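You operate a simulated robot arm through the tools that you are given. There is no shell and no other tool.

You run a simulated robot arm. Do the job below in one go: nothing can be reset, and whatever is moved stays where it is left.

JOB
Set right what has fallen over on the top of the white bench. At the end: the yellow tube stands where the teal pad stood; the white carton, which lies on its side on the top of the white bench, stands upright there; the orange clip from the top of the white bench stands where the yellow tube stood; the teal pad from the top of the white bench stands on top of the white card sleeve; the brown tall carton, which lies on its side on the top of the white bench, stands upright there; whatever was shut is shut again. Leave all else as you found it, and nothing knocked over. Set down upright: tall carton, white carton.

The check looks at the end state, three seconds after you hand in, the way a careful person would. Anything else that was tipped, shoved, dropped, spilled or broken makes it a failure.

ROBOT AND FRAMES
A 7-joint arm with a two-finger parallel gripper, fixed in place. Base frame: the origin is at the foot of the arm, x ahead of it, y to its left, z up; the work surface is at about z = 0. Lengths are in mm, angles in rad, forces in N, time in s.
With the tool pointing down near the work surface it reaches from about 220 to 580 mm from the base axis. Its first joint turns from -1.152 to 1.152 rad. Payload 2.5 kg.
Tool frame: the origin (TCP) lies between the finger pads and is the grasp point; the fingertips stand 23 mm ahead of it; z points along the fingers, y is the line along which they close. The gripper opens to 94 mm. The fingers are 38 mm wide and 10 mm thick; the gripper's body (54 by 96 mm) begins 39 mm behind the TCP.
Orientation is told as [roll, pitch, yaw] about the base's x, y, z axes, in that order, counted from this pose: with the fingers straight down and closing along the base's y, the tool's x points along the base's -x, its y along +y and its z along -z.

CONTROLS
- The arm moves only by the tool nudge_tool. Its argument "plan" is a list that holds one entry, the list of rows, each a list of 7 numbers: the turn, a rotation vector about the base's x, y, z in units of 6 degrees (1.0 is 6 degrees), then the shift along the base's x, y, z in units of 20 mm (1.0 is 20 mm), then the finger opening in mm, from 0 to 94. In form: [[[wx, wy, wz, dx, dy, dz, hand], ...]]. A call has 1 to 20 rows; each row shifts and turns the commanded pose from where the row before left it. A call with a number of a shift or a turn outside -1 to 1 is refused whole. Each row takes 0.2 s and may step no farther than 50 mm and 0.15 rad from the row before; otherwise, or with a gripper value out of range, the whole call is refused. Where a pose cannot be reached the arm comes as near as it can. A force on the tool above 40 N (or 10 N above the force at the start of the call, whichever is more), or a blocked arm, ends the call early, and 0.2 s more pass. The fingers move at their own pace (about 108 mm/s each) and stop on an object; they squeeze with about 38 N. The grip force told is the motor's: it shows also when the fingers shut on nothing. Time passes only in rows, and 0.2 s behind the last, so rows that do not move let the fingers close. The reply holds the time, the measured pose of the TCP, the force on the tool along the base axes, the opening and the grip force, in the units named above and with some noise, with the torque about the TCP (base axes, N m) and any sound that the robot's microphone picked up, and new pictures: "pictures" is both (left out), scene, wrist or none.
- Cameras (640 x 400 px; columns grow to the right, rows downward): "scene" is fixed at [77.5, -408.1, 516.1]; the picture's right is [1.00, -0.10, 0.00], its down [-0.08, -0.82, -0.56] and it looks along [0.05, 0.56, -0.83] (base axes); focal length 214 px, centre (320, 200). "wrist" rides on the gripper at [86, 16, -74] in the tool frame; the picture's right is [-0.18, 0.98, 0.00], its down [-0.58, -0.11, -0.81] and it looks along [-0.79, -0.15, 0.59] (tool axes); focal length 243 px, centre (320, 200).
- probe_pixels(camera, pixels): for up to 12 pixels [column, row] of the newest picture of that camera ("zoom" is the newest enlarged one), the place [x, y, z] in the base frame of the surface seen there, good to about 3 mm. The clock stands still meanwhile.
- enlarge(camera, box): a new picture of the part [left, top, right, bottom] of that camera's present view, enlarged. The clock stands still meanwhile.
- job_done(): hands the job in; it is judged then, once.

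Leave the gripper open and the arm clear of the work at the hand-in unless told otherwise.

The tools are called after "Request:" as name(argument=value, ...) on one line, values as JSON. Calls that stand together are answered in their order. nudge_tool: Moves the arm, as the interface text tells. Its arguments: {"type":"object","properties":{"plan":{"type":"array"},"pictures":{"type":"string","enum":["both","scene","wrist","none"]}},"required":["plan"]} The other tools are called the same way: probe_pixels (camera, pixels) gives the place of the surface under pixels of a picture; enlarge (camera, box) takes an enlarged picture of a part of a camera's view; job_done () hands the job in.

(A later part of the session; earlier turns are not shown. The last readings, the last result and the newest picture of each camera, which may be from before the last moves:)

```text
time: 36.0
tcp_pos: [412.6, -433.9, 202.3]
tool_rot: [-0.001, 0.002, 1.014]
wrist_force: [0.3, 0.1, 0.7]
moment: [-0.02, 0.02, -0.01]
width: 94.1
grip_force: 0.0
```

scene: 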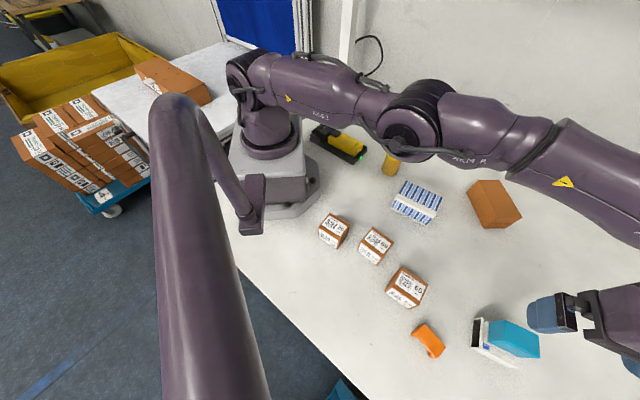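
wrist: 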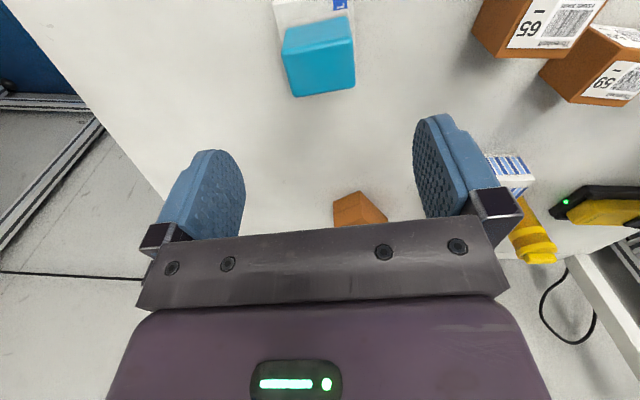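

The pad stands on the sleeve. Next is the yellow tube: I'll fly high to above it at (339,27), yaw 0, z≈230.

Request:
nudge_tool(plan=[[[0, 0, -0.403, -0.152, 0.961, 0.06, 94], [0, 0, -0.403, -0.152, 0.961, 0.06, 94], [0, 0, -0.403, -0.152, 0.961, 0.06, 94], [0, 0, -0.403, -0.152, 0.961, 0.06, 94], [0, 0, -0.403, -0.152, 0.961, 0.06, 94], [0, 0, -0.403, -0.152, 0.961, 0.06, 94], [0, 0, -0.403, -0.152, 0.961, 0.06, 94], [0, 0, -0.403, -0.152, 0.961, 0.06, 94], [0, 0, -0.403, -0.152, 0.961, 0.06, 94], [0, 0, -0.403, -0.152, 0.961, 0.06, 94], [0, 0, -0.403, -0.152, 0.961, 0.06, 94], [0, 0, -0.403, -0.152, 0.961, 0.06, 94]]], pictures="none")

Request:
nudge_tool(plan=[[[0, 0, -0.403, -0.152, 0.961, 0.06, 94], [0, 0, -0.403, -0.152, 0.961, 0.06, 94], [0, 0, -0.403, -0.152, 0.961, 0.06, 94], [0, 0, -0.403, -0.152, 0.961, 0.06, 94], [0, 0, -0.403, -0.152, 0.961, 0.06, 94], [0, 0, -0.403, -0.152, 0.961, 0.06, 94], [0, 0, -0.403, -0.152, 0.961, 0.06, 94], [0, 0, -0.403, -0.152, 0.961, 0.06, 94], [0, 0, -0.403, -0.152, 0.961, 0.06, 94], [0, 0, -0.403, -0.152, 0.961, 0.06, 94], [0, 0, -0.403, -0.152, 0.961, 0.06, 94], [0, 0, -0.403, -0.152, 0.961, 0.06, 94], [0, 0, 0, 0, 0, 0, 94]]])

```text
time: 38.6
tcp_pos: [375.3, -202.4, 213.9]
tool_rot: [0.0, 0.0, 0.503]
wrist_force: [-0.2, -0.7, -0.5]
moment: [0.02, -0.02, 0.01]
width: 94.0
grip_force: 0.0
```

```text
time: 41.4
tcp_pos: [340.8, 27.9, 233.6]
tool_rot: [0.0, 0.0, -0.004]
wrist_force: [-0.3, 0.0, -0.5]
moment: [0.04, 0.0, 0.01]
width: 94.1
grip_force: 0.1
```

scene: 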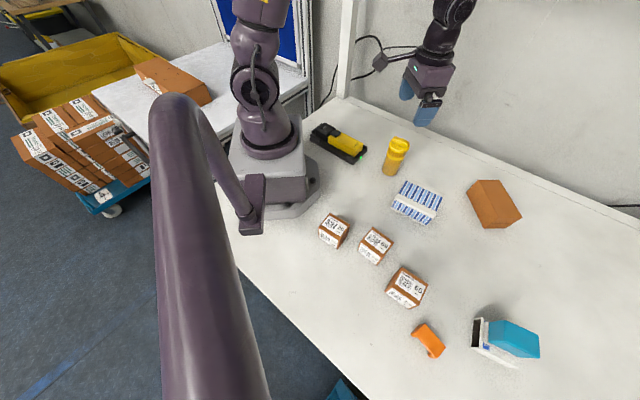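
wrist: 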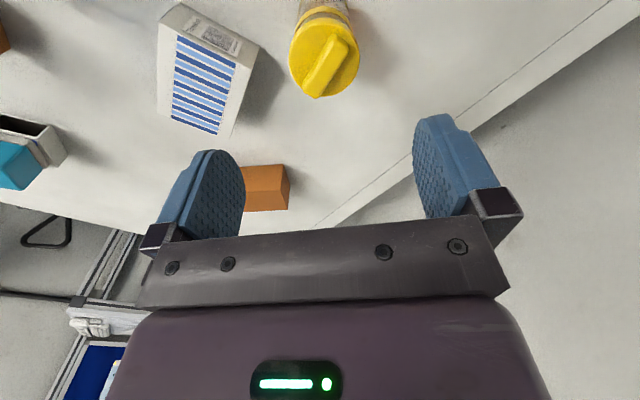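

The tube's cap is at (325,60) in the wrist view. I'll check the pad on the sleeve in the scene, then probe the cap rim for its centre.

Request:
enlarge(camera="scene", box=[455, 300, 567, 370])

Request:
enlarge(camera="wrist", box=[270, 0, 382, 105])

```text
5.71 times, centred on (511, 335) of scene
```

zoom: 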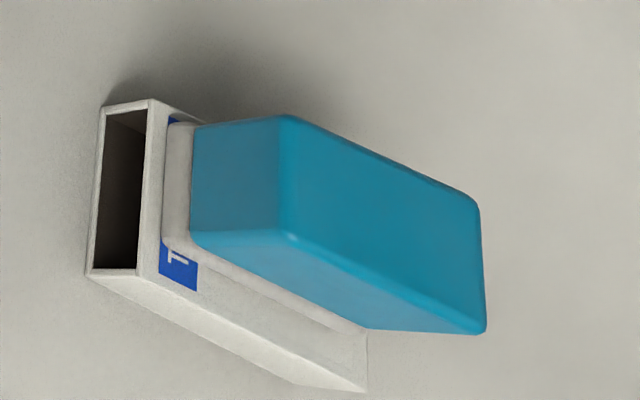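

```text
3.81 times, centred on (326, 52) of wrist
```

zoom: 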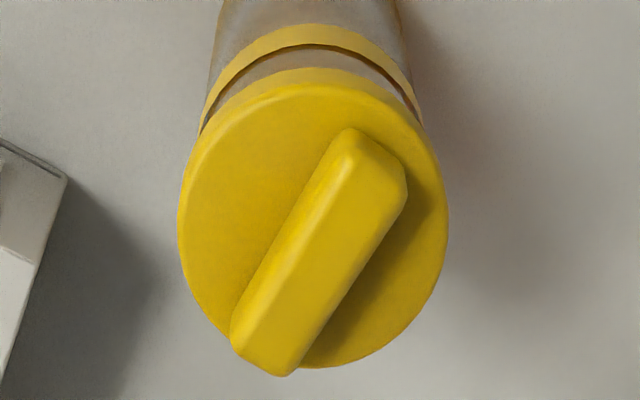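

Request:
probe_pixels(camera="zoom", pixels=[[185, 215], [442, 230], [310, 88], [330, 362], [230, 130], [420, 160], [200, 280], [420, 300], [320, 250], [260, 200], [270, 45], [360, 45]])

```text
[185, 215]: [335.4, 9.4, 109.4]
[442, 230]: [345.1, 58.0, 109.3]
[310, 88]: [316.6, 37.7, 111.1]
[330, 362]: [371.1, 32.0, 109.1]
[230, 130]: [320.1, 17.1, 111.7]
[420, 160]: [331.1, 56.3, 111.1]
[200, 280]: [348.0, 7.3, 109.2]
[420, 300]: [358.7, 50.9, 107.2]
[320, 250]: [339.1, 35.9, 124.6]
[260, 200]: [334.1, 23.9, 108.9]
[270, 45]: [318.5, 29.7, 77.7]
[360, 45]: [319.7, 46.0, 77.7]
```

The cap circle's centre is about (343,33) with radius ~26, and the ridge top is at z≈126. I'll shift to it and descend to TCP z≈95, which leaves the gripper body about 8 mm above the ridge.

Request:
nudge_tool(plan=[[[0, 0, 0, 0.12, 0.26, -0.6, 94], [0, 0, 0, 0, 0, -0.9, 94], [0, 0, 0, 0, 0, -0.9, 94], [0, 0, 0, 0, 0, -0.9, 94], [0, 0, 0, 0, 0, -0.9, 94], [0, 0, 0, 0, 0, -0.9, 94], [0, 0, 0, 0, 0, -0.9, 94], [0, 0, 0, 0, 0, -0.9, 94], [0, 0, 0, 0, 0, 0, 94]]])

```text
time: 43.4
tcp_pos: [343.3, 33.5, 93.2]
tool_rot: [0.0, -0.001, -0.002]
wrist_force: [-0.1, 0.1, 0.5]
moment: [-0.01, -0.03, -0.01]
width: 93.9
grip_force: 0.1
```

scene: 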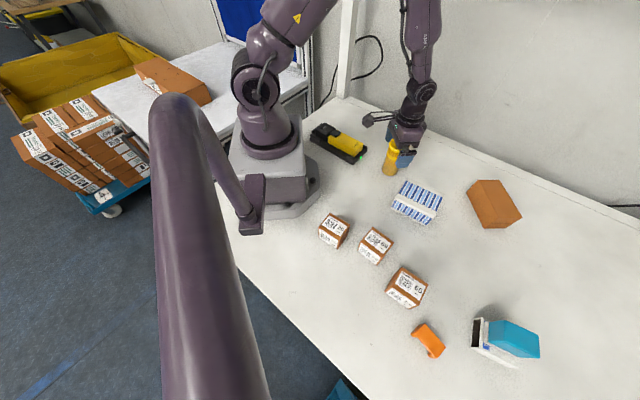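
wrist: 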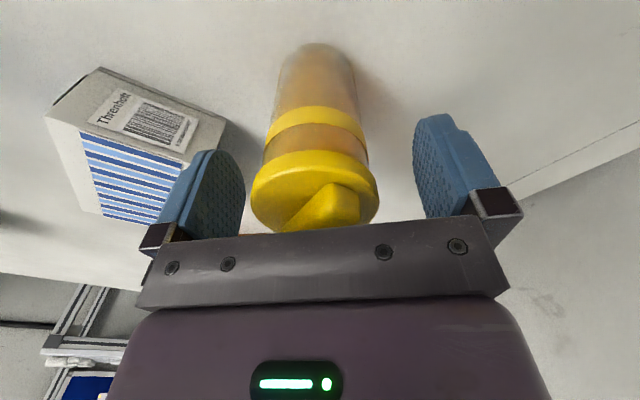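

The cap (250–379 px) sits about 2 mm toward -y of the finger midline. I'll shift 2 mm and close.

Request:
nudge_tool(plan=[[[0, 0, 0, 0, -0.11, 0, 94], [0, 0, 0, 0, 0, 0, 70], [0, 0, 0, 0, 0, 0, 60], [0, 0, 0, 0, 0, 0, 50], [0, 0, 0, 0, 0, 0, 40], [0, 0, 0, 0, 0, 0, 30], [0, 0, 0, 0, 0, 0, 30]]], pictures="wrist")

```text
time: 45.0
tcp_pos: [343.2, 32.2, 93.6]
tool_rot: [0.0, 0.0, -0.003]
wrist_force: [0.4, 0.0, 1.4]
moment: [-0.01, 0.01, 0.01]
width: 52.5
grip_force: 37.5
```

wrist: 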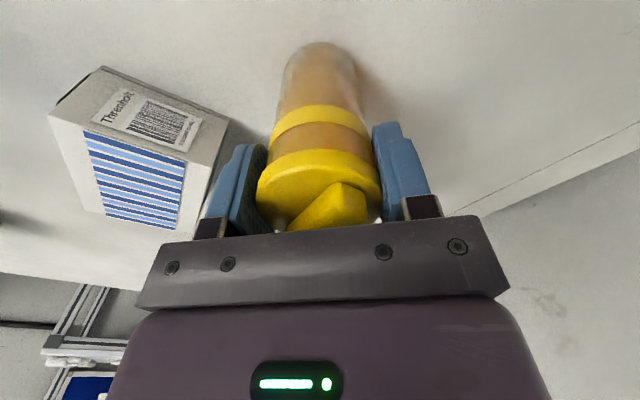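

It's held at 52.5 mm. I'll lift a little and check that the body comes with the cap.

Request:
nudge_tool(plan=[[[0, 0, 0, 0, 0, 0.2, 30], [0, 0, 0, 0, 0, 0.5, 30], [0, 0, 0, 0, 0, 0.8, 30], [0, 0, 0, 0, 0, 0, 30]]])

```text
time: 46.0
tcp_pos: [340.7, 31.3, 124.0]
tool_rot: [0.0, 0.0, -0.003]
wrist_force: [0.0, 0.3, -0.5]
moment: [-0.01, -0.03, 0.05]
width: 52.6
grip_force: 38.2
```

scene: 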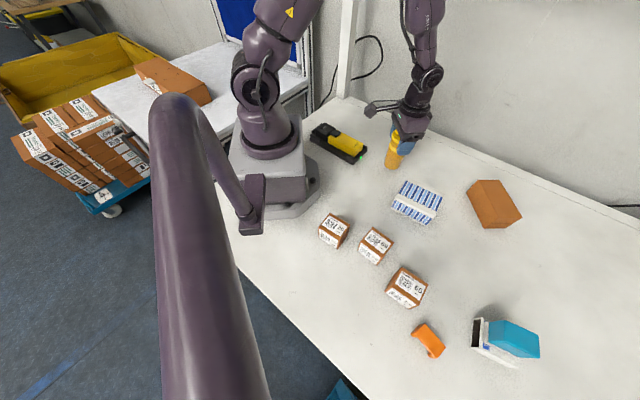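
wrist: 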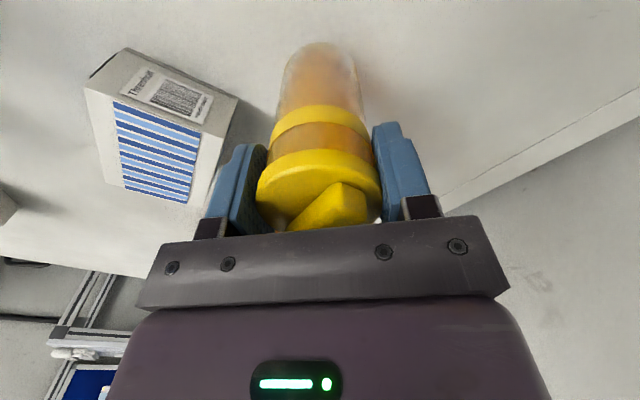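

The whole tube comes along. I'll raise it to z≈190 and carry it to above the pad's old spot (202,314), with the tube bottom at about 97, clear of the charger.

Request:
nudge_tool(plan=[[[0, 0, 0, 0, 0, 0.83, 30], [0, 0, 0, 0, 0, 0.83, 30], [0, 0, 0, 0, 0, 0.83, 30], [0, 0, 0, 0, 0, 0.83, 30], [0, 0, 0.389, -0.467, 0.94, 0, 30], [0, 0, 0.389, -0.467, 0.94, 0, 30], [0, 0, 0.389, -0.467, 0.94, 0, 30], [0, 0, 0.389, -0.467, 0.94, 0, 30], [0, 0, 0.389, -0.467, 0.94, 0, 30], [0, 0, 0.389, -0.467, 0.94, 0, 30], [0, 0, 0.389, -0.467, 0.94, 0, 30], [0, 0, 0.389, -0.467, 0.94, 0, 30]]], pictures="none")

Request:
nudge_tool(plan=[[[0, 0, 0.389, -0.467, 0.94, 0, 30], [0, 0, 0.389, -0.467, 0.94, 0, 30], [0, 0, 0.389, -0.467, 0.94, 0, 30], [0, 0, 0.389, -0.467, 0.94, 0, 30], [0, 0, 0.389, -0.467, 0.94, 0, 30], [0, 0, 0.389, -0.467, 0.94, 0, 30], [0, 0, 0.389, -0.467, 0.94, 0, 30], [0, 0, 0, 0, 0, 0, 30]]])

```text
time: 48.6
tcp_pos: [267.8, 181.8, 189.4]
tool_rot: [-0.001, 0.001, 0.324]
wrist_force: [-0.2, 0.5, 0.1]
moment: [-0.02, -0.02, 0.03]
width: 52.7
grip_force: 38.4
```

```text
time: 50.4
tcp_pos: [204.7, 311.6, 189.3]
tool_rot: [0.001, 0.001, 0.608]
wrist_force: [0.6, -0.5, 0.1]
moment: [0.02, 0.0, 0.02]
width: 52.5
grip_force: 37.7
```

scene: 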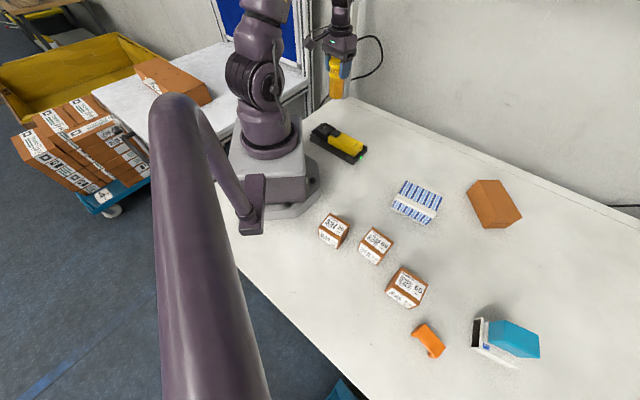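
wrist: 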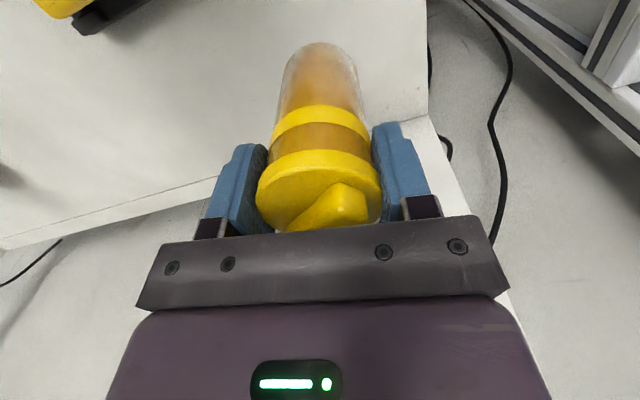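

I'm near the target; I'll nudge about 2 mm to (202,314) and lower to z≈100, leaving the tube bottom a few mm above the bench.

Request:
nudge_tool(plan=[[[0, 0, 0, -0.1, 0.1, -0.8, 30], [0, 0, 0, 0, 0, -0.8, 30], [0, 0, 0, 0, 0, -0.8, 30], [0, 0, 0, 0, 0, -0.8, 30], [0, 0, 0, 0, 0, -0.8, 30], [0, 0, 0, 0, 0, -0.4, 30], [0, 0, 0, 0, 0, 0, 30]]], pictures="both")

```text
time: 52.0
tcp_pos: [201.2, 314.6, 101.4]
tool_rot: [-0.001, 0.0, 0.607]
wrist_force: [0.4, 0.5, -0.7]
moment: [-0.01, -0.02, 0.01]
width: 52.5
grip_force: 37.8
```

scene: 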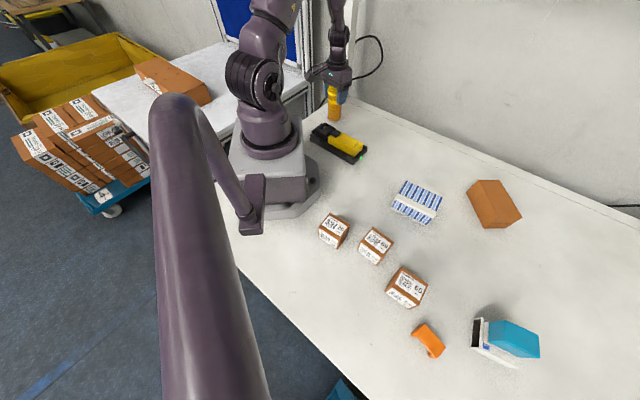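
wrist: 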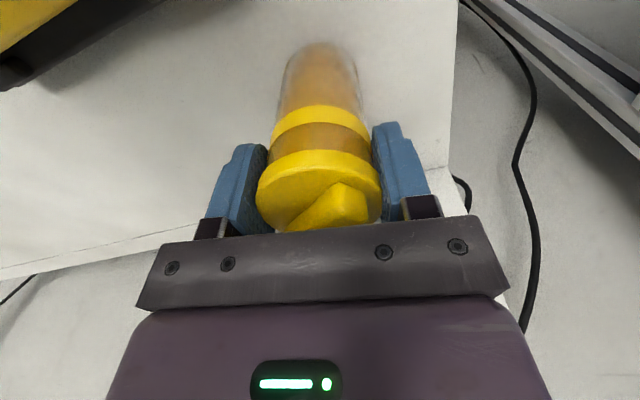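

Now 2 mm steps down, watching for contact near TCP z≈93.

Request:
nudge_tool(plan=[[[0, 0, 0, 0, 0, -0.1, 30], [0, 0, 0, 0, 0, -0.1, 30], [0, 0, 0, 0, 0, -0.1, 30], [0, 0, 0, 0, 0, 0, 30]]], pictures="none")

Request:
nudge_tool(plan=[[[0, 0, 0, 0, 0, -0.05, 30], [0, 0, 0, 0, 0, 0, 30]]], pictures="none")

Request:
nudge_tool(plan=[[[0, 0, 0, 0, 0, -0.05, 30], [0, 0, 0, 0, 0, 0, 30]]], pictures="none")

```text
time: 53.0
tcp_pos: [200.5, 314.8, 95.0]
tool_rot: [0.0, 0.0, 0.607]
wrist_force: [0.6, 0.0, -1.0]
moment: [-0.02, 0.0, -0.01]
width: 52.6
grip_force: 38.3
```

```text
time: 53.6
tcp_pos: [201.1, 315.4, 93.7]
tool_rot: [0.0, 0.0, 0.608]
wrist_force: [-0.6, 0.8, 0.0]
moment: [-0.01, -0.02, -0.02]
width: 52.5
grip_force: 37.8
```

```text
time: 54.2
tcp_pos: [199.9, 313.5, 93.7]
tool_rot: [0.0, 0.0, 0.609]
wrist_force: [0.2, 0.8, 2.1]
moment: [-0.06, 0.01, -0.01]
width: 52.8
grip_force: 37.8
```

fz is starting to rise at 2.1 N. One more 1 mm step to confirm contact.

Request:
nudge_tool(plan=[[[0, 0, 0, 0, 0, -0.04, 30], [0, 0, 0, 0, 0, 0, 30]]], pictures="none")

```text
time: 54.8
tcp_pos: [201.1, 316.4, 94.5]
tool_rot: [-0.001, 0.002, 0.607]
wrist_force: [-2.9, -4.0, 21.6]
moment: [-0.35, 0.18, 0.04]
width: 52.5
grip_force: 38.0
```

It's in contact. I'll back off about 0.5 mm and open the fingers.

Request:
nudge_tool(plan=[[[0, 0, 0, 0, 0, 0.03, 30], [0, 0, 0, 0, 0, 0, 30], [0, 0, 0, 0, 0, 0, 56], [0, 0, 0, 0, 0, 0, 70], [0, 0, 0, 0, 0, 0, 94], [0, 0, 0, 0, 0, 0, 94]]])

```text
time: 56.2
tcp_pos: [200.3, 315.1, 92.7]
tool_rot: [-0.001, 0.0, 0.608]
wrist_force: [0.3, -0.4, 0.1]
moment: [0.01, -0.02, -0.01]
width: 93.9
grip_force: 0.0
```

scene: 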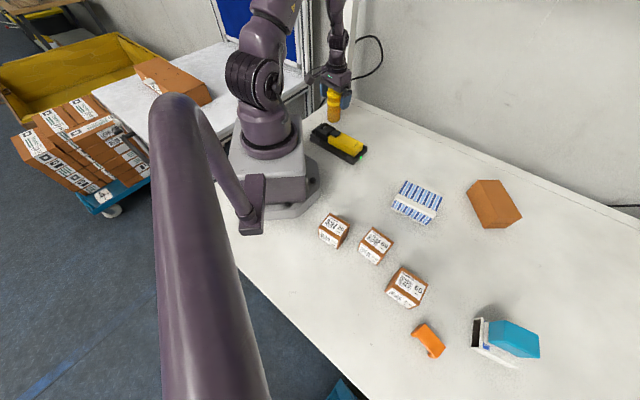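
wrist: 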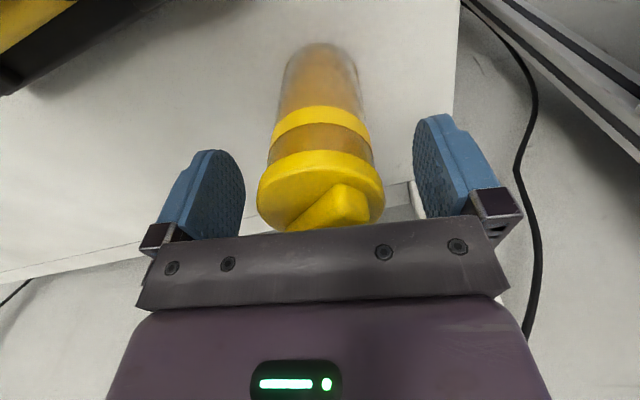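

The tube stands freely. I'll rise clear and travel high toward the clip at (287,-421), turning to yaw -56° so the fingers close across its 25 mm width.

Request:
nudge_tool(plan=[[[0, 0, 0, 0, 0, 0.5, 94], [0, 0, 0, 0, 0, 0.9, 94], [0, 0, 0, 0, 0, 0.9, 94], [0, 0, 0, 0, 0, 0.9, 94], [0, 0, 0, 0, 0, 0.9, 94], [0, 0, 0, 0, 0, 0.9, 94], [0, 0, 0, 0, 0, 0.9, 94], [0, 0, 0, 0, 0, 0.9, 94]]], pictures="scene")

Request:
nudge_tool(plan=[[[0, 0, -0.4, 0.434, -0.98, 0, 94], [0, 0, -0.4, 0.434, -0.98, 0, 94], [0, 0, -0.4, 0.434, -0.98, 0, 94], [0, 0, -0.4, 0.434, -0.98, 0, 94], [0, 0, -0.4, 0.434, -0.98, 0, 94], [0, 0, -0.4, 0.434, -0.98, 0, 94], [0, 0, -0.4, 0.434, -0.98, 0, 94], [0, 0, -0.4, 0.434, -0.98, 0, 94], [0, 0, -0.4, 0.434, -0.98, 0, 94], [0, 0, -0.4, 0.434, -0.98, 0, 94], [0, 0, -0.4, 0.434, -0.98, 0, 94], [0, 0, -0.4, 0.434, -0.98, 0, 94], [0, 0, -0.4, 0.434, -0.98, 0, 94], [0, 0, -0.4, 0.434, -0.98, 0, 94], [0, 0, -0.4, 0.434, -0.98, 0, 94], [0, 0, -0.4, 0.434, -0.98, 0, 94]]], pictures="none")

Request:
nudge_tool(plan=[[[0, 0, -0.4, -0.12, -0.957, 0, 94], [0, 0, -0.4, -0.12, -0.957, 0, 94], [0, 0, -0.4, -0.12, -0.957, 0, 94], [0, 0, -0.4, -0.12, -0.957, 0, 94], [0, 0, -0.4, -0.12, -0.957, 0, 94], [0, 0, -0.4, -0.12, -0.957, 0, 94], [0, 0, -0.4, -0.12, -0.957, 0, 94], [0, 0, -0.4, -0.12, -0.957, 0, 94], [0, 0, -0.4, -0.12, -0.957, 0, 94], [0, 0, -0.4, -0.12, -0.957, 0, 94], [0, 0, -0.4, -0.12, -0.957, 0, 94]]], pictures="none")

Request:
nudge_tool(plan=[[[0, 0, -0.4, -0.12, -0.957, 0, 94], [0, 0, -0.4, -0.12, -0.957, 0, 94], [0, 0, -0.4, -0.12, -0.957, 0, 94], [0, 0, -0.4, -0.12, -0.957, 0, 94], [0, 0, -0.4, -0.12, -0.957, 0, 94], [0, 0, -0.4, -0.12, -0.957, 0, 94], [0, 0, -0.4, -0.12, -0.957, 0, 94], [0, 0, -0.4, -0.12, -0.957, 0, 94], [0, 0, -0.4, -0.12, -0.957, 0, 94], [0, 0, -0.4, -0.12, -0.957, 0, 94], [0, 0, -0.4, -0.12, -0.957, 0, 94], [0, 0, 0, 0, 0, 0, 94]]])

```text
time: 58.0
tcp_pos: [201.7, 316.4, 230.0]
tool_rot: [0.0, 0.001, 0.608]
wrist_force: [-0.2, -0.1, 0.0]
moment: [-0.04, 0.0, -0.02]
width: 94.0
grip_force: 0.1
```

scene: 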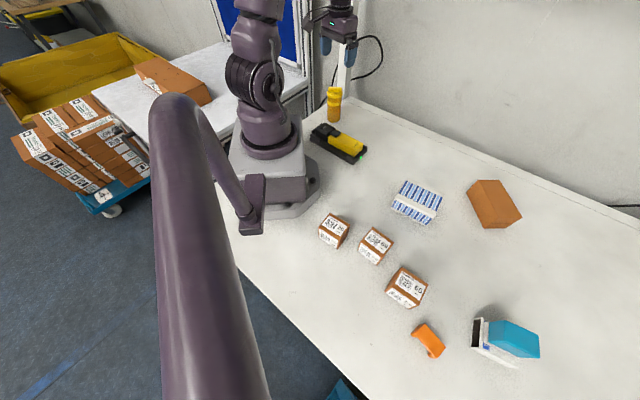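

```text
time: 61.4
tcp_pos: [340.1, 3.0, 229.2]
tool_rot: [0.001, 0.001, -0.063]
wrist_force: [-1.0, 0.3, -0.1]
moment: [0.0, -0.01, 0.02]
width: 94.4
grip_force: 0.0
```

```text
time: 63.8
tcp_pos: [316.3, -211.5, 232.5]
tool_rot: [0.0, -0.001, -0.523]
wrist_force: [1.2, -0.6, 1.1]
moment: [-0.01, -0.01, -0.01]
width: 93.8
grip_force: 0.1
```

```text
time: 66.4
tcp_pos: [288.4, -419.3, 228.3]
tool_rot: [-0.001, 0.0, -0.984]
wrist_force: [0.2, 0.2, -1.1]
moment: [-0.01, -0.01, -0.03]
width: 94.1
grip_force: 0.0
```

scene: 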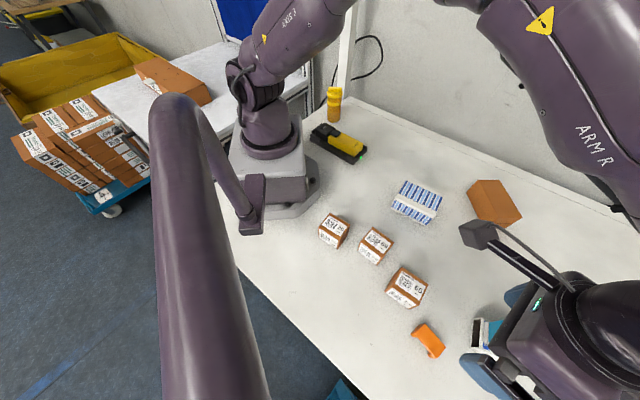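
wrist: 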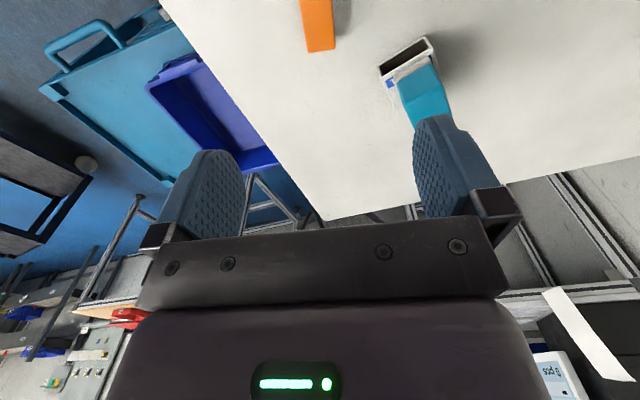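

The clip is at (318,22) in the wrist view. I'll lower to z≈120 with the fingers narrowed to 60 mm for a better look, and probe carton 65 nearby to check clearance.

Request:
nudge_tool(plan=[[[0, 0, 0, 0, 0, -0.9, 60], [0, 0, 0, 0, 0, -0.9, 60], [0, 0, 0, 0, 0, -0.9, 60], [0, 0, 0, 0, 0, -0.9, 60], [0, 0, 0, 0, 0, -0.9, 60], [0, 0, 0, 0, 0, -0.9, 60], [0, 0, 0, 0, 0, 0, 60]]], pictures="both")

Request:
probe_pixels(camera="scene", pixels=[[402, 270], [425, 283], [416, 306], [390, 288], [393, 303]])

```text
time: 68.0
tcp_pos: [287.5, -419.2, 120.5]
tool_rot: [-0.002, 0.001, -0.985]
wrist_force: [0.0, -0.2, 0.2]
moment: [-0.02, 0.0, 0.01]
width: 60.0
grip_force: 0.1
```

scene: 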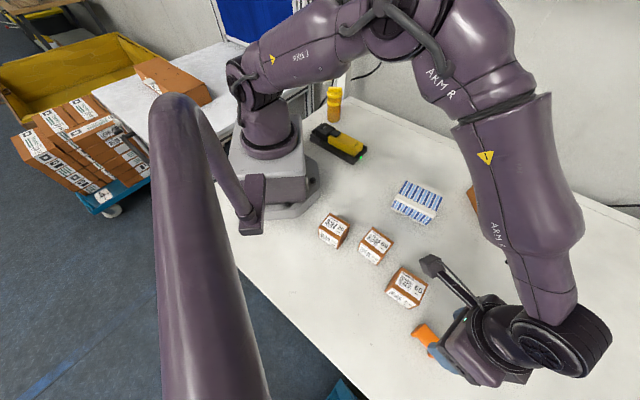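
wrist: 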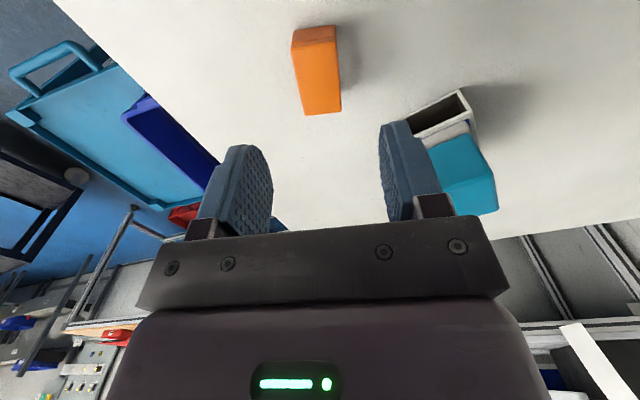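

```text
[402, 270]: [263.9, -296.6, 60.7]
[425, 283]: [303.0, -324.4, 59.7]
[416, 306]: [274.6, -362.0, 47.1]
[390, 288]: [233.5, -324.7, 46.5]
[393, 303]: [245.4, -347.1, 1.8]
```

Carton 65 spans x 233–303, y -297…-362 and is about 60 mm high. The wrist camera will pass above it at z≈100, which leaves clearance. I'll enlarge the clip to refine its position.

Request:
enlarge(camera="wrist", box=[260, 10, 388, 130])

```text
3.33 times, centred on (324, 70) of wrist
```

zoom: 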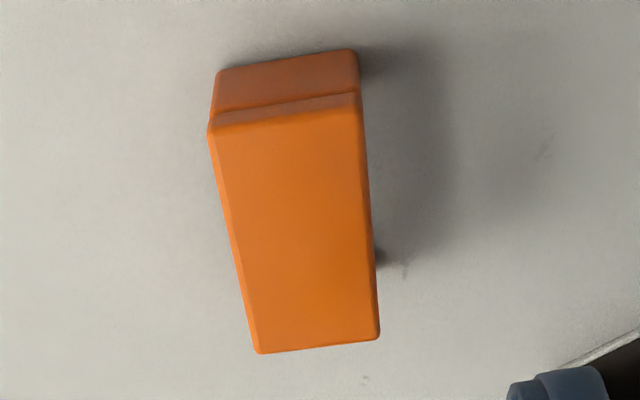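

Request:
probe_pixels(camera="zoom", pixels=[[215, 128], [357, 105], [377, 335], [260, 348], [300, 220], [220, 78], [353, 55], [235, 240], [368, 220]])

```text
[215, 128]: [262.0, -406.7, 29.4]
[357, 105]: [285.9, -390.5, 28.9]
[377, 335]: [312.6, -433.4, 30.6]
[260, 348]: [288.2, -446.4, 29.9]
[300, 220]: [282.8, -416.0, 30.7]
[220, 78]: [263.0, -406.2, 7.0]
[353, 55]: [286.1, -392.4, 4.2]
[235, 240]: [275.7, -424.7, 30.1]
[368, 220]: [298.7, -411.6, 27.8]
```

The clip's centre is (287,-419) with its axis at -56.5°, so the gripper is already aligned. I'll descend to TCP z≈30, leaving the fingertips at about 7 mm.

Request:
nudge_tool(plan=[[[0, 0, 0, 0, 0, -0.9, 60], [0, 0, 0, 0, 0, -0.9, 60], [0, 0, 0, 0, 0, -0.9, 60], [0, 0, 0, 0, 0, -0.9, 60], [0, 0, 0, 0, 0, -0.9, 60], [0, 0, 0, 0, 0, 0, 60]]], pictures="both")

```text
time: 69.4
tcp_pos: [286.5, -419.4, 29.3]
tool_rot: [0.001, 0.0, -0.985]
wrist_force: [-1.0, -0.1, 0.9]
moment: [0.01, -0.02, -0.02]
width: 59.8
grip_force: 0.0
```

scene: 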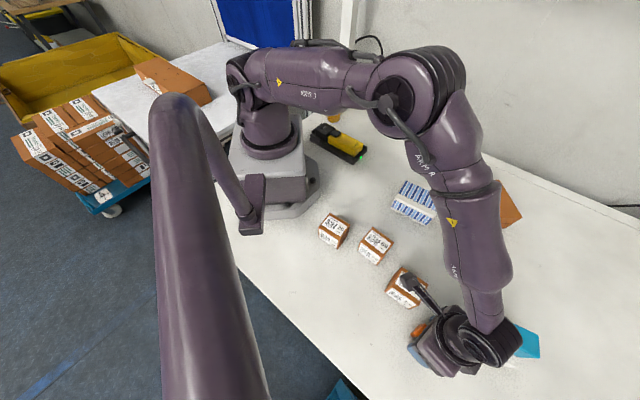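
wrist: 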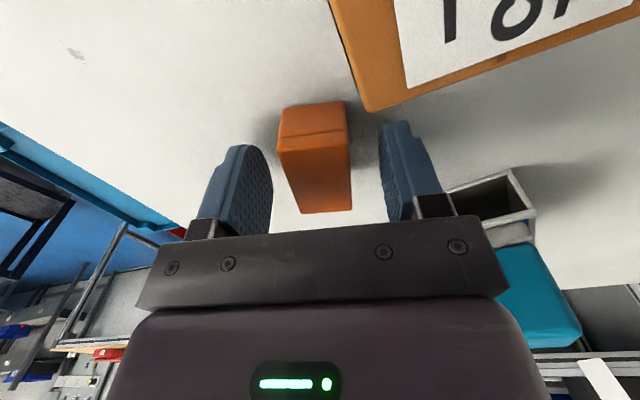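

The clip is between the fingers and nothing else is touched. I'll close on it.

Request:
nudge_tool(plan=[[[0, 0, 0, 0, 0, 0, 40], [0, 0, 0, 0, 0, 0, 30], [0, 0, 0, 0, 0, 0, 15], [0, 0, 0, 0, 0, 0, 10], [0, 0, 0, 0, 0, 0, 10]]], pictures="wrist")

```text
time: 70.6
tcp_pos: [285.4, -419.9, 30.2]
tool_rot: [0.0, -0.001, -0.986]
wrist_force: [-0.2, 0.4, 0.5]
moment: [-0.03, 0.0, 0.01]
width: 29.0
grip_force: 38.8
```

wrist: 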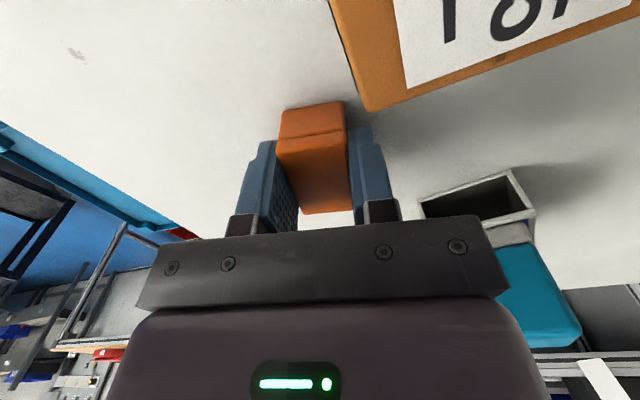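

It's held at 29 mm. I'll lift straight up, then carry it to above the tube's old place (343,33).

Request:
nudge_tool(plan=[[[0, 0, 0, 0, 0, 0.3, 10], [0, 0, 0, 0, 0, 0.6, 10], [0, 0, 0, 0, 0, 0.9, 10], [0, 0, 0, 0, 0, 0.9, 10], [0, 0, 0, 0, 0, 0.9, 10], [0, 0, 0, 0, 0, 0.9, 10], [0, 0, 0, 0, 0, 0.9, 10], [0, 0, 0, 0, 0, 0.9, 10], [0, 0, 0, 0, 0, 0.9, 10], [0, 0, 0, 0, 0, 0.9, 10]]], pictures="wrist")

Request:
nudge_tool(plan=[[[0, 0, 0.41, 0.124, 0.983, 0, 10], [0, 0, 0.41, 0.124, 0.983, 0, 10], [0, 0, 0.41, 0.124, 0.983, 0, 10], [0, 0, 0.41, 0.124, 0.983, 0, 10], [0, 0, 0.41, 0.124, 0.983, 0, 10], [0, 0, 0.41, 0.124, 0.983, 0, 10], [0, 0, 0.41, 0.124, 0.983, 0, 10], [0, 0, 0.41, 0.124, 0.983, 0, 10], [0, 0, 0.41, 0.124, 0.983, 0, 10], [0, 0, 0.41, 0.124, 0.983, 0, 10], [0, 0, 0.41, 0.124, 0.983, 0, 10], [0, 0, 0.41, 0.124, 0.983, 0, 10]]], pictures="none")

Request:
nudge_tool(plan=[[[0, 0, 0.41, 0.124, 0.983, 0, 10], [0, 0, 0.41, 0.124, 0.983, 0, 10], [0, 0, 0.41, 0.124, 0.983, 0, 10], [0, 0, 0.41, 0.124, 0.983, 0, 10], [0, 0, 0.41, 0.124, 0.983, 0, 10], [0, 0, 0.41, 0.124, 0.983, 0, 10], [0, 0, 0.41, 0.124, 0.983, 0, 10], [0, 0, 0.41, 0.124, 0.983, 0, 10], [0, 0, 0.41, 0.124, 0.983, 0, 10], [0, 0, 0.41, 0.124, 0.983, 0, 10], [0, 0, 0.41, 0.124, 0.983, 0, 10], [0, 0, 0, 0, 0, 0, 10]]])

```text
time: 72.8
tcp_pos: [287.3, -421.3, 192.6]
tool_rot: [-0.001, 0.0, -0.984]
wrist_force: [-0.6, 0.0, 0.3]
moment: [-0.04, 0.0, -0.03]
width: 29.0
grip_force: 38.2
```

wrist: 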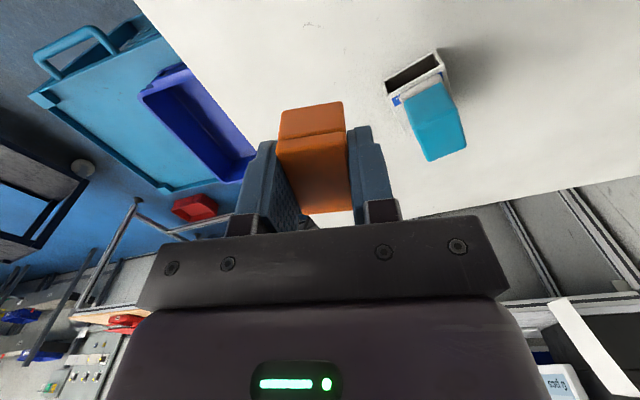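

```text
time: 75.4
tcp_pos: [317.1, -180.7, 192.9]
tool_rot: [0.0, 0.001, -0.471]
wrist_force: [-0.7, -0.6, -0.1]
moment: [0.0, -0.01, 0.0]
width: 28.9
grip_force: 38.3
```

```text
time: 78.0
tcp_pos: [343.0, 36.9, 192.8]
tool_rot: [0.0, 0.001, 0.004]
wrist_force: [0.3, 0.1, -0.4]
moment: [0.02, -0.01, 0.01]
width: 28.8
grip_force: 37.8
```

scene: 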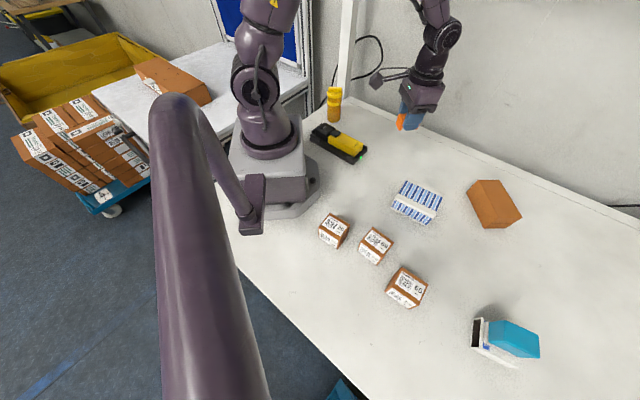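
wrist: 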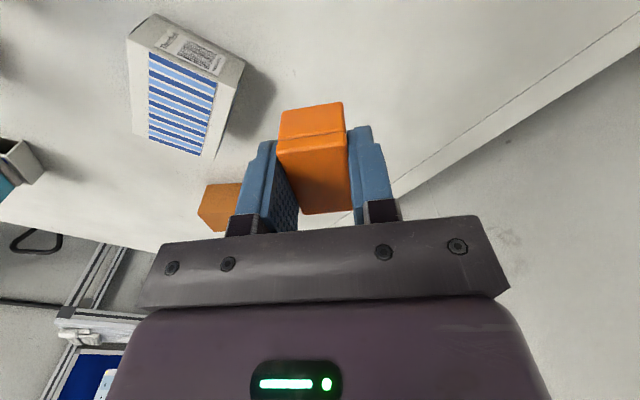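

I'm above the spot. I'll shift 4 mm in -y and lower to TCP z≈36, where the clip's feet will be about 6 mm up.

Request:
nudge_tool(plan=[[[0, 0, 0, 0, -0.18, -0.9, 10], [0, 0, 0, 0, 0, -0.9, 10], [0, 0, 0, 0, 0, -0.9, 10], [0, 0, 0, 0, 0, -0.9, 10], [0, 0, 0, 0, 0, -0.9, 10], [0, 0, 0, 0, 0, -0.9, 10], [0, 0, 0, 0, 0, -0.9, 10], [0, 0, 0, 0, 0, -0.9, 10], [0, 0, 0, 0, 0, -0.5, 10], [0, 0, 0, 0, 0, 0, 10]]], pictures="both")

```text
time: 80.2
tcp_pos: [345.1, 30.3, 37.0]
tool_rot: [0.0, -0.001, 0.005]
wrist_force: [-0.4, 0.2, -0.9]
moment: [-0.04, 0.01, 0.0]
width: 28.6
grip_force: 37.8
```

scene: 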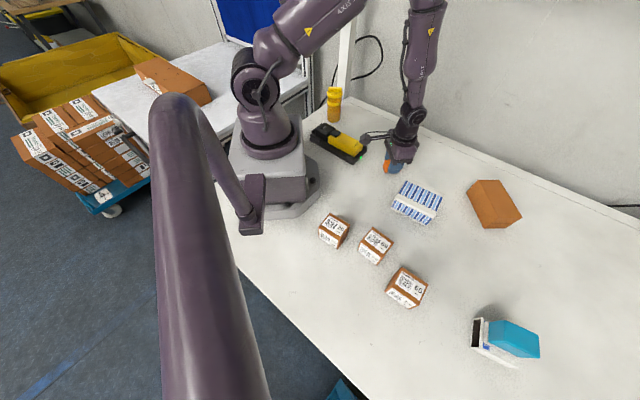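
wrist: 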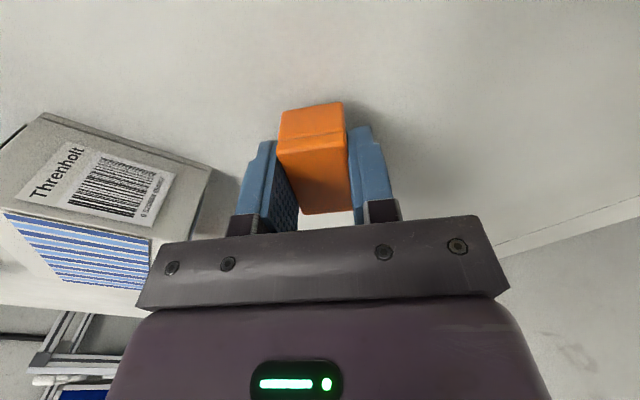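

Lowering slowly: two 2 mm steps, then 1 mm steps watching the force.

Request:
nudge_tool(plan=[[[0, 0, 0, 0, 0, -0.1, 10], [0, 0, 0, 0, 0, -0.1, 10], [0, 0, 0, 0, 0, 0, 10]]], pictures="none")

Request:
nudge_tool(plan=[[[0, 0, 0, 0, 0, -0.05, 10], [0, 0, 0, 0, 0, 0, 10]]], pictures="none")

Request:
nudge_tool(plan=[[[0, 0, 0, 0, 0, -0.05, 10], [0, 0, 0, 0, 0, 0, 10]]], pictures="none")

```text
time: 81.0
tcp_pos: [344.9, 30.8, 34.1]
tool_rot: [0.0, 0.001, 0.003]
wrist_force: [0.3, -1.0, 0.2]
moment: [0.0, 0.03, 0.03]
width: 28.8
grip_force: 38.5
```

```text
time: 81.6
tcp_pos: [343.7, 31.5, 34.0]
tool_rot: [0.0, -0.001, 0.004]
wrist_force: [-0.1, 0.0, -0.2]
moment: [0.01, -0.01, -0.01]
width: 28.9
grip_force: 38.0
```

```text
time: 82.2
tcp_pos: [344.9, 31.8, 32.6]
tool_rot: [0.001, 0.0, 0.002]
wrist_force: [-0.4, 0.0, 0.0]
moment: [-0.01, 0.03, 0.01]
width: 28.9
grip_force: 38.3
```

Request:
nudge_tool(plan=[[[0, 0, 0, 0, 0, -0.05, 10], [0, 0, 0, 0, 0, 0, 10]]], pictures="none")

Request:
nudge_tool(plan=[[[0, 0, 0, 0, 0, -0.05, 10], [0, 0, 0, 0, 0, 0, 10]]], pictures="none")

```text
time: 82.8
tcp_pos: [345.4, 30.6, 31.0]
tool_rot: [-0.001, -0.002, 0.004]
wrist_force: [-0.5, 0.5, 0.0]
moment: [-0.01, -0.02, 0.02]
width: 29.2
grip_force: 38.2
```

```text
time: 83.4
tcp_pos: [345.3, 31.6, 30.3]
tool_rot: [-0.001, 0.0, 0.004]
wrist_force: [0.6, -0.5, 0.8]
moment: [-0.02, 0.03, 0.04]
width: 28.7
grip_force: 37.8
```

Request:
nudge_tool(plan=[[[0, 0, 0, 0, 0, -0.04, 10], [0, 0, 0, 0, 0, 0, 10]]], pictures="none")

```text
time: 84.0
tcp_pos: [344.8, 31.2, 29.0]
tool_rot: [0.0, -0.001, 0.004]
wrist_force: [-0.4, -0.1, -0.2]
moment: [-0.01, 0.0, 0.0]
width: 29.1
grip_force: 37.8
```

Request:
nudge_tool(plan=[[[0, 0, 0, 0, 0, -0.04, 10], [0, 0, 0, 0, 0, 0, 10]]], pictures="none")

Request:
nudge_tool(plan=[[[0, 0, 0, 0, 0, -0.03, 10], [0, 0, 0, 0, 0, 0, 10]]], pictures="none")

```text
time: 84.6
tcp_pos: [345.6, 31.7, 28.6]
tool_rot: [0.0, -0.001, 0.003]
wrist_force: [-3.1, -0.3, 8.7]
moment: [-0.02, 0.05, 0.01]
width: 28.9
grip_force: 38.0
```

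```text
time: 85.2
tcp_pos: [347.1, 30.6, 28.9]
tool_rot: [-0.001, 0.0, 0.003]
wrist_force: [-7.2, -1.4, 24.7]
moment: [-0.05, 0.16, 0.01]
width: 28.9
grip_force: 37.9
```

The clip is in contact with the bench at 24.7 N. I'll back off about 0.6 mm, open in place to about 60, then rise.

Request:
nudge_tool(plan=[[[0, 0, 0, 0, 0, 0.03, 10], [0, 0, 0, 0, 0, 0, 10], [0, 0, 0, 0, 0, 0, 35], [0, 0, 0, 0, 0, 0, 50], [0, 0, 0, 0, 0, 0, 60], [0, 0, 0, 0, 0, 0, 60], [0, 0, 0, 0, 0, 0.4, 60], [0, 0, 0, 0, 0, 0.9, 60], [0, 0, 0, 0, 0, 0.9, 60], [0, 0, 0, 0, 0, 0.9, 60], [0, 0, 0, 0, 0, 0.9, 60], [0, 0, 0, 0, 0, 0.9, 60], [0, 0, 0, 0, 0, 0.9, 60], [0, 0, 0, 0, 0, 0.9, 60], [0, 0, 0, 0, 0, 0.9, 60], [0, 0, 0, 0, 0, 0, 60]]])

```text
time: 88.6
tcp_pos: [343.8, 29.5, 182.3]
tool_rot: [0.001, -0.002, 0.005]
wrist_force: [0.2, 0.0, 0.5]
moment: [0.02, -0.04, 0.02]
width: 60.1
grip_force: 0.0
```

scene: 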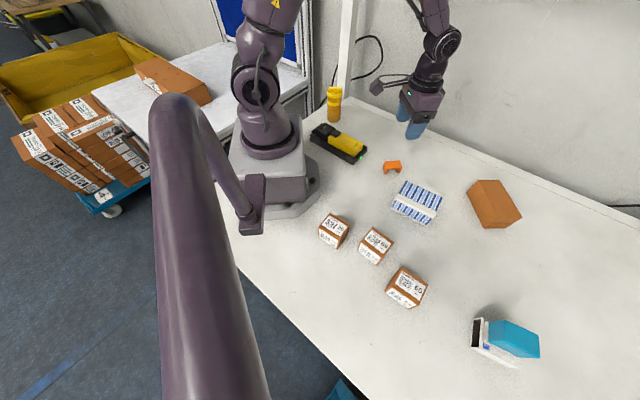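
wrist: 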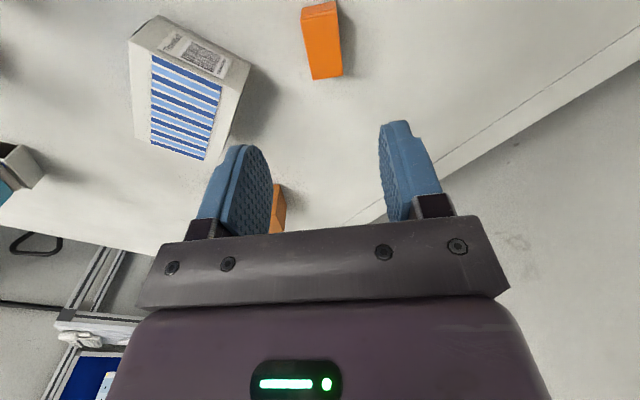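

The clip stands. I'll probe its corners to confirm its position against the tube's old place (343,33).

Request:
enlarge(camera="wrist", box=[270, 0, 382, 90])

Request:
probe_pixels(camera="wrist", pixels=[[304, 22], [336, 17], [315, 77], [341, 74], [322, 50], [160, 60], [240, 65], [190, 25], [135, 42], [247, 62], [165, 17], [205, 155]])

Request:
enlarge(camera="scene", box=[350, 140, 446, 200])

```text
4.44 times, centred on (326, 45) of wrist
```

zoom: 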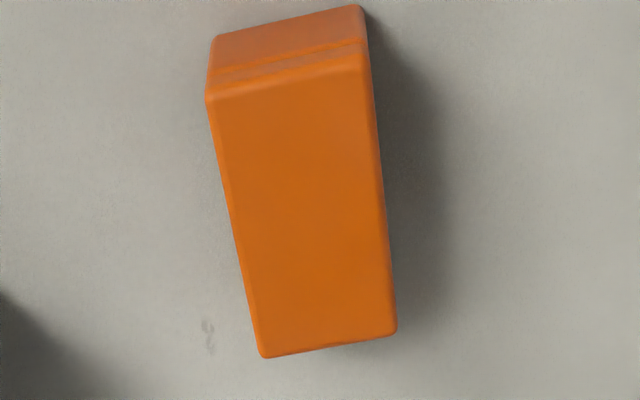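

```text
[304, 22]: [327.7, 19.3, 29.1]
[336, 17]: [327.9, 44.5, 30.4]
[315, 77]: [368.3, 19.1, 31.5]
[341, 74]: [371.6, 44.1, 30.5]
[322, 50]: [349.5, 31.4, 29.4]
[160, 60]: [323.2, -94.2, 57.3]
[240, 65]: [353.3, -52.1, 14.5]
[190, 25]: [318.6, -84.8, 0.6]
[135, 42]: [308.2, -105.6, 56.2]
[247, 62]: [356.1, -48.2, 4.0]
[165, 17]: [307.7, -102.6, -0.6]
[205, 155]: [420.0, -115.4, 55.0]
```

```text
6.67 times, centred on (398, 170) of scene
```

zoom: 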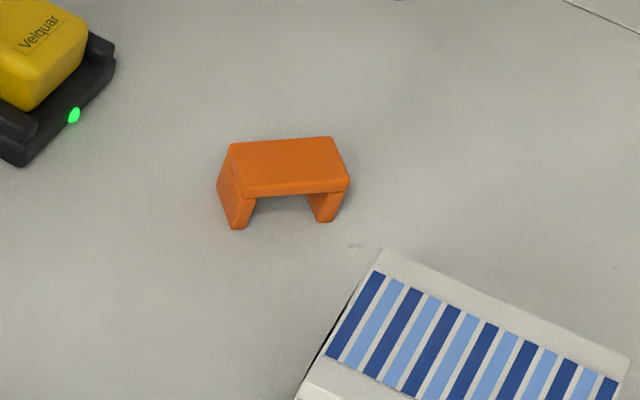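

The clip is centred at about (349,32), within ~6 mm of the tube's old spot.

Next is the white carton, centred at (371,-110) with its long axis at -38.4°. Its labelled top is the near end (-u). I'll grip across its 75 mm width, a bit toward the top end, with the tool tilted 20° outward. Then I'll lift it and turn it 90° about the closing axis so the labelled end points up. First I'll move above it with yaw -38.4° and add the tilt.

Request:
nudge_tool(plan=[[[0, 0, -0.914, 0.093, -0.914, 0, 94], [0, 0, -0.914, 0.093, -0.914, 0, 94], [0, 0, -0.914, 0.093, -0.914, 0, 94], [0, 0, -0.914, 0.093, -0.914, 0, 94], [0, 0, -0.914, 0.093, -0.914, 0, 94], [0, 0, -0.914, 0.093, -0.914, 0, 94], [0, 0, -0.914, 0.093, -0.914, 0, 94], [-0.517, -0.653, 0, 0, 0, 0, 94], [-0.517, -0.653, 0, 0, 0, 0, 94], [-0.517, -0.653, 0, 0, 0, 0, 94], [-0.517, -0.653, 0, 0, 0, 0, 94], [0, 0, 0, 0, 0, 0, 94]]])

```text
time: 91.2
tcp_pos: [357.9, -96.6, 182.5]
tool_rot: [-0.001, -0.351, -0.667]
wrist_force: [0.0, 0.5, 0.0]
moment: [0.01, 0.01, 0.04]
width: 94.0
grip_force: 0.1
```

scene: 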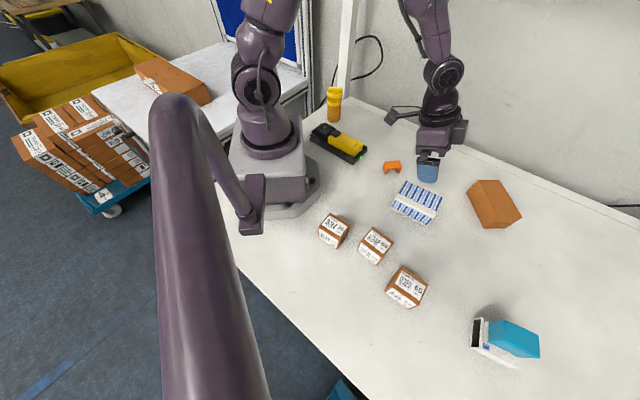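
wrist: 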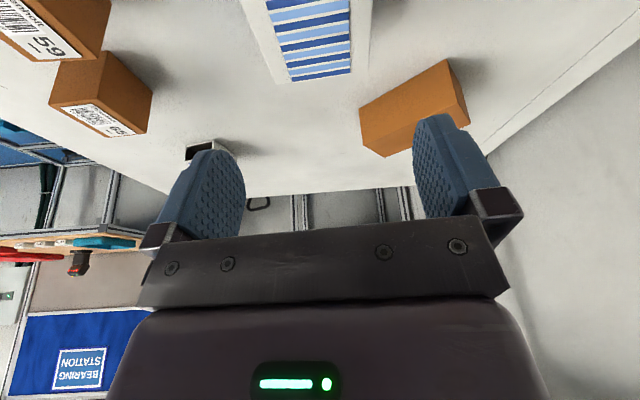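

The pose is right, with tilt -20° and yaw -38.2°. I'll refine the carton's edges from this view before descending.

Request:
enlarge(camera="wrist", box=[230, 0, 390, 100])

```text
4.00 times, centred on (310, 50) of wrist
```

zoom: 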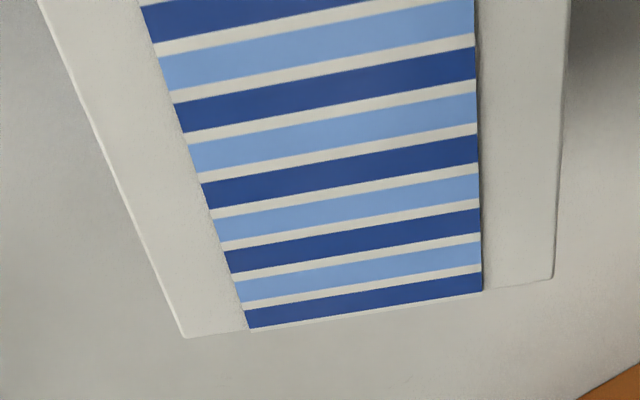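

Request:
probe_pixels(camera="zoom", pixels=[[188, 333], [549, 275], [50, 10], [562, 20], [130, 195], [557, 150], [370, 305]])

Request:
probe_pixels(camera="scene", pixels=[[375, 229], [393, 240], [375, 262], [360, 252], [333, 214], [349, 226], [393, 163], [494, 203]])

```text
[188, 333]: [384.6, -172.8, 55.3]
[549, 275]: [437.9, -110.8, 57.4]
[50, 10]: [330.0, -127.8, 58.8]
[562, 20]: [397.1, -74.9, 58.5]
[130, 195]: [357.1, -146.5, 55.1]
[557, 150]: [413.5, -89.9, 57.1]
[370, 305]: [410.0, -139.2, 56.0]
```

```text
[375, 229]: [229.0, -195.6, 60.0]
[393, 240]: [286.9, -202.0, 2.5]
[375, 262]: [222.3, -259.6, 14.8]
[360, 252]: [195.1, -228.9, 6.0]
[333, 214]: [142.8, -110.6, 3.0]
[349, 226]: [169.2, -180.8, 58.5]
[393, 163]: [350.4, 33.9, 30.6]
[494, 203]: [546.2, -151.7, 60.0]
```

The refined target is (359.5,-98.5) with the axis near -39.3°. I'll descend vertically to z≈40 with the fingers fully open, which leaves about 8 mm clearance per side.

Request:
nudge_tool(plan=[[[0, 0, -0.17, 0.08, -0.1, -0.89, 94], [0, 0, 0, 0, 0, -0.89, 94], [0, 0, 0, 0, 0, -0.89, 94], [0, 0, 0, 0, 0, -0.89, 94], [0, 0, 0, 0, 0, -0.89, 94], [0, 0, 0, 0, 0, 0, 94]]])

```text
time: 92.6
tcp_pos: [359.9, -99.6, 92.3]
tool_rot: [-0.001, -0.35, -0.684]
wrist_force: [0.1, -0.6, 0.1]
moment: [0.02, 0.0, -0.04]
width: 94.0
grip_force: 0.1
```

scene: 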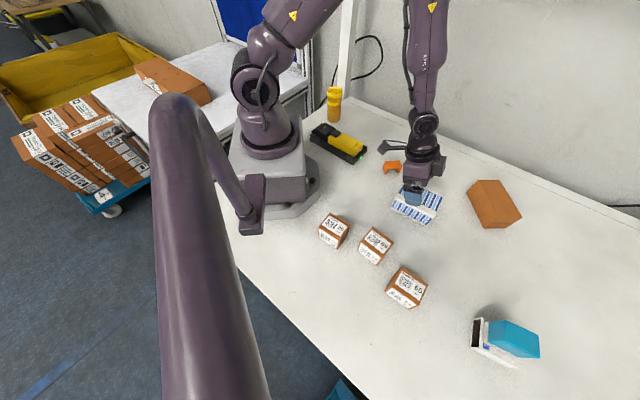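
wrist: 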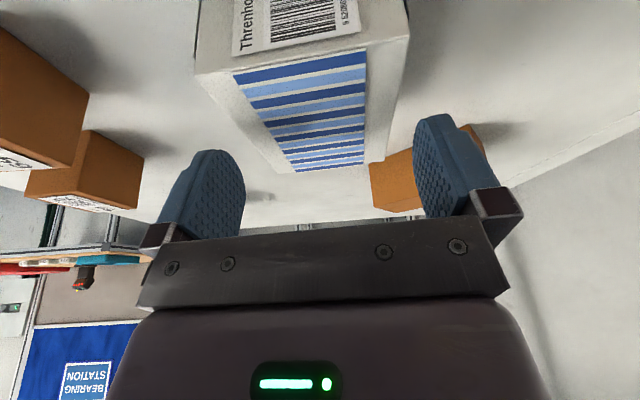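

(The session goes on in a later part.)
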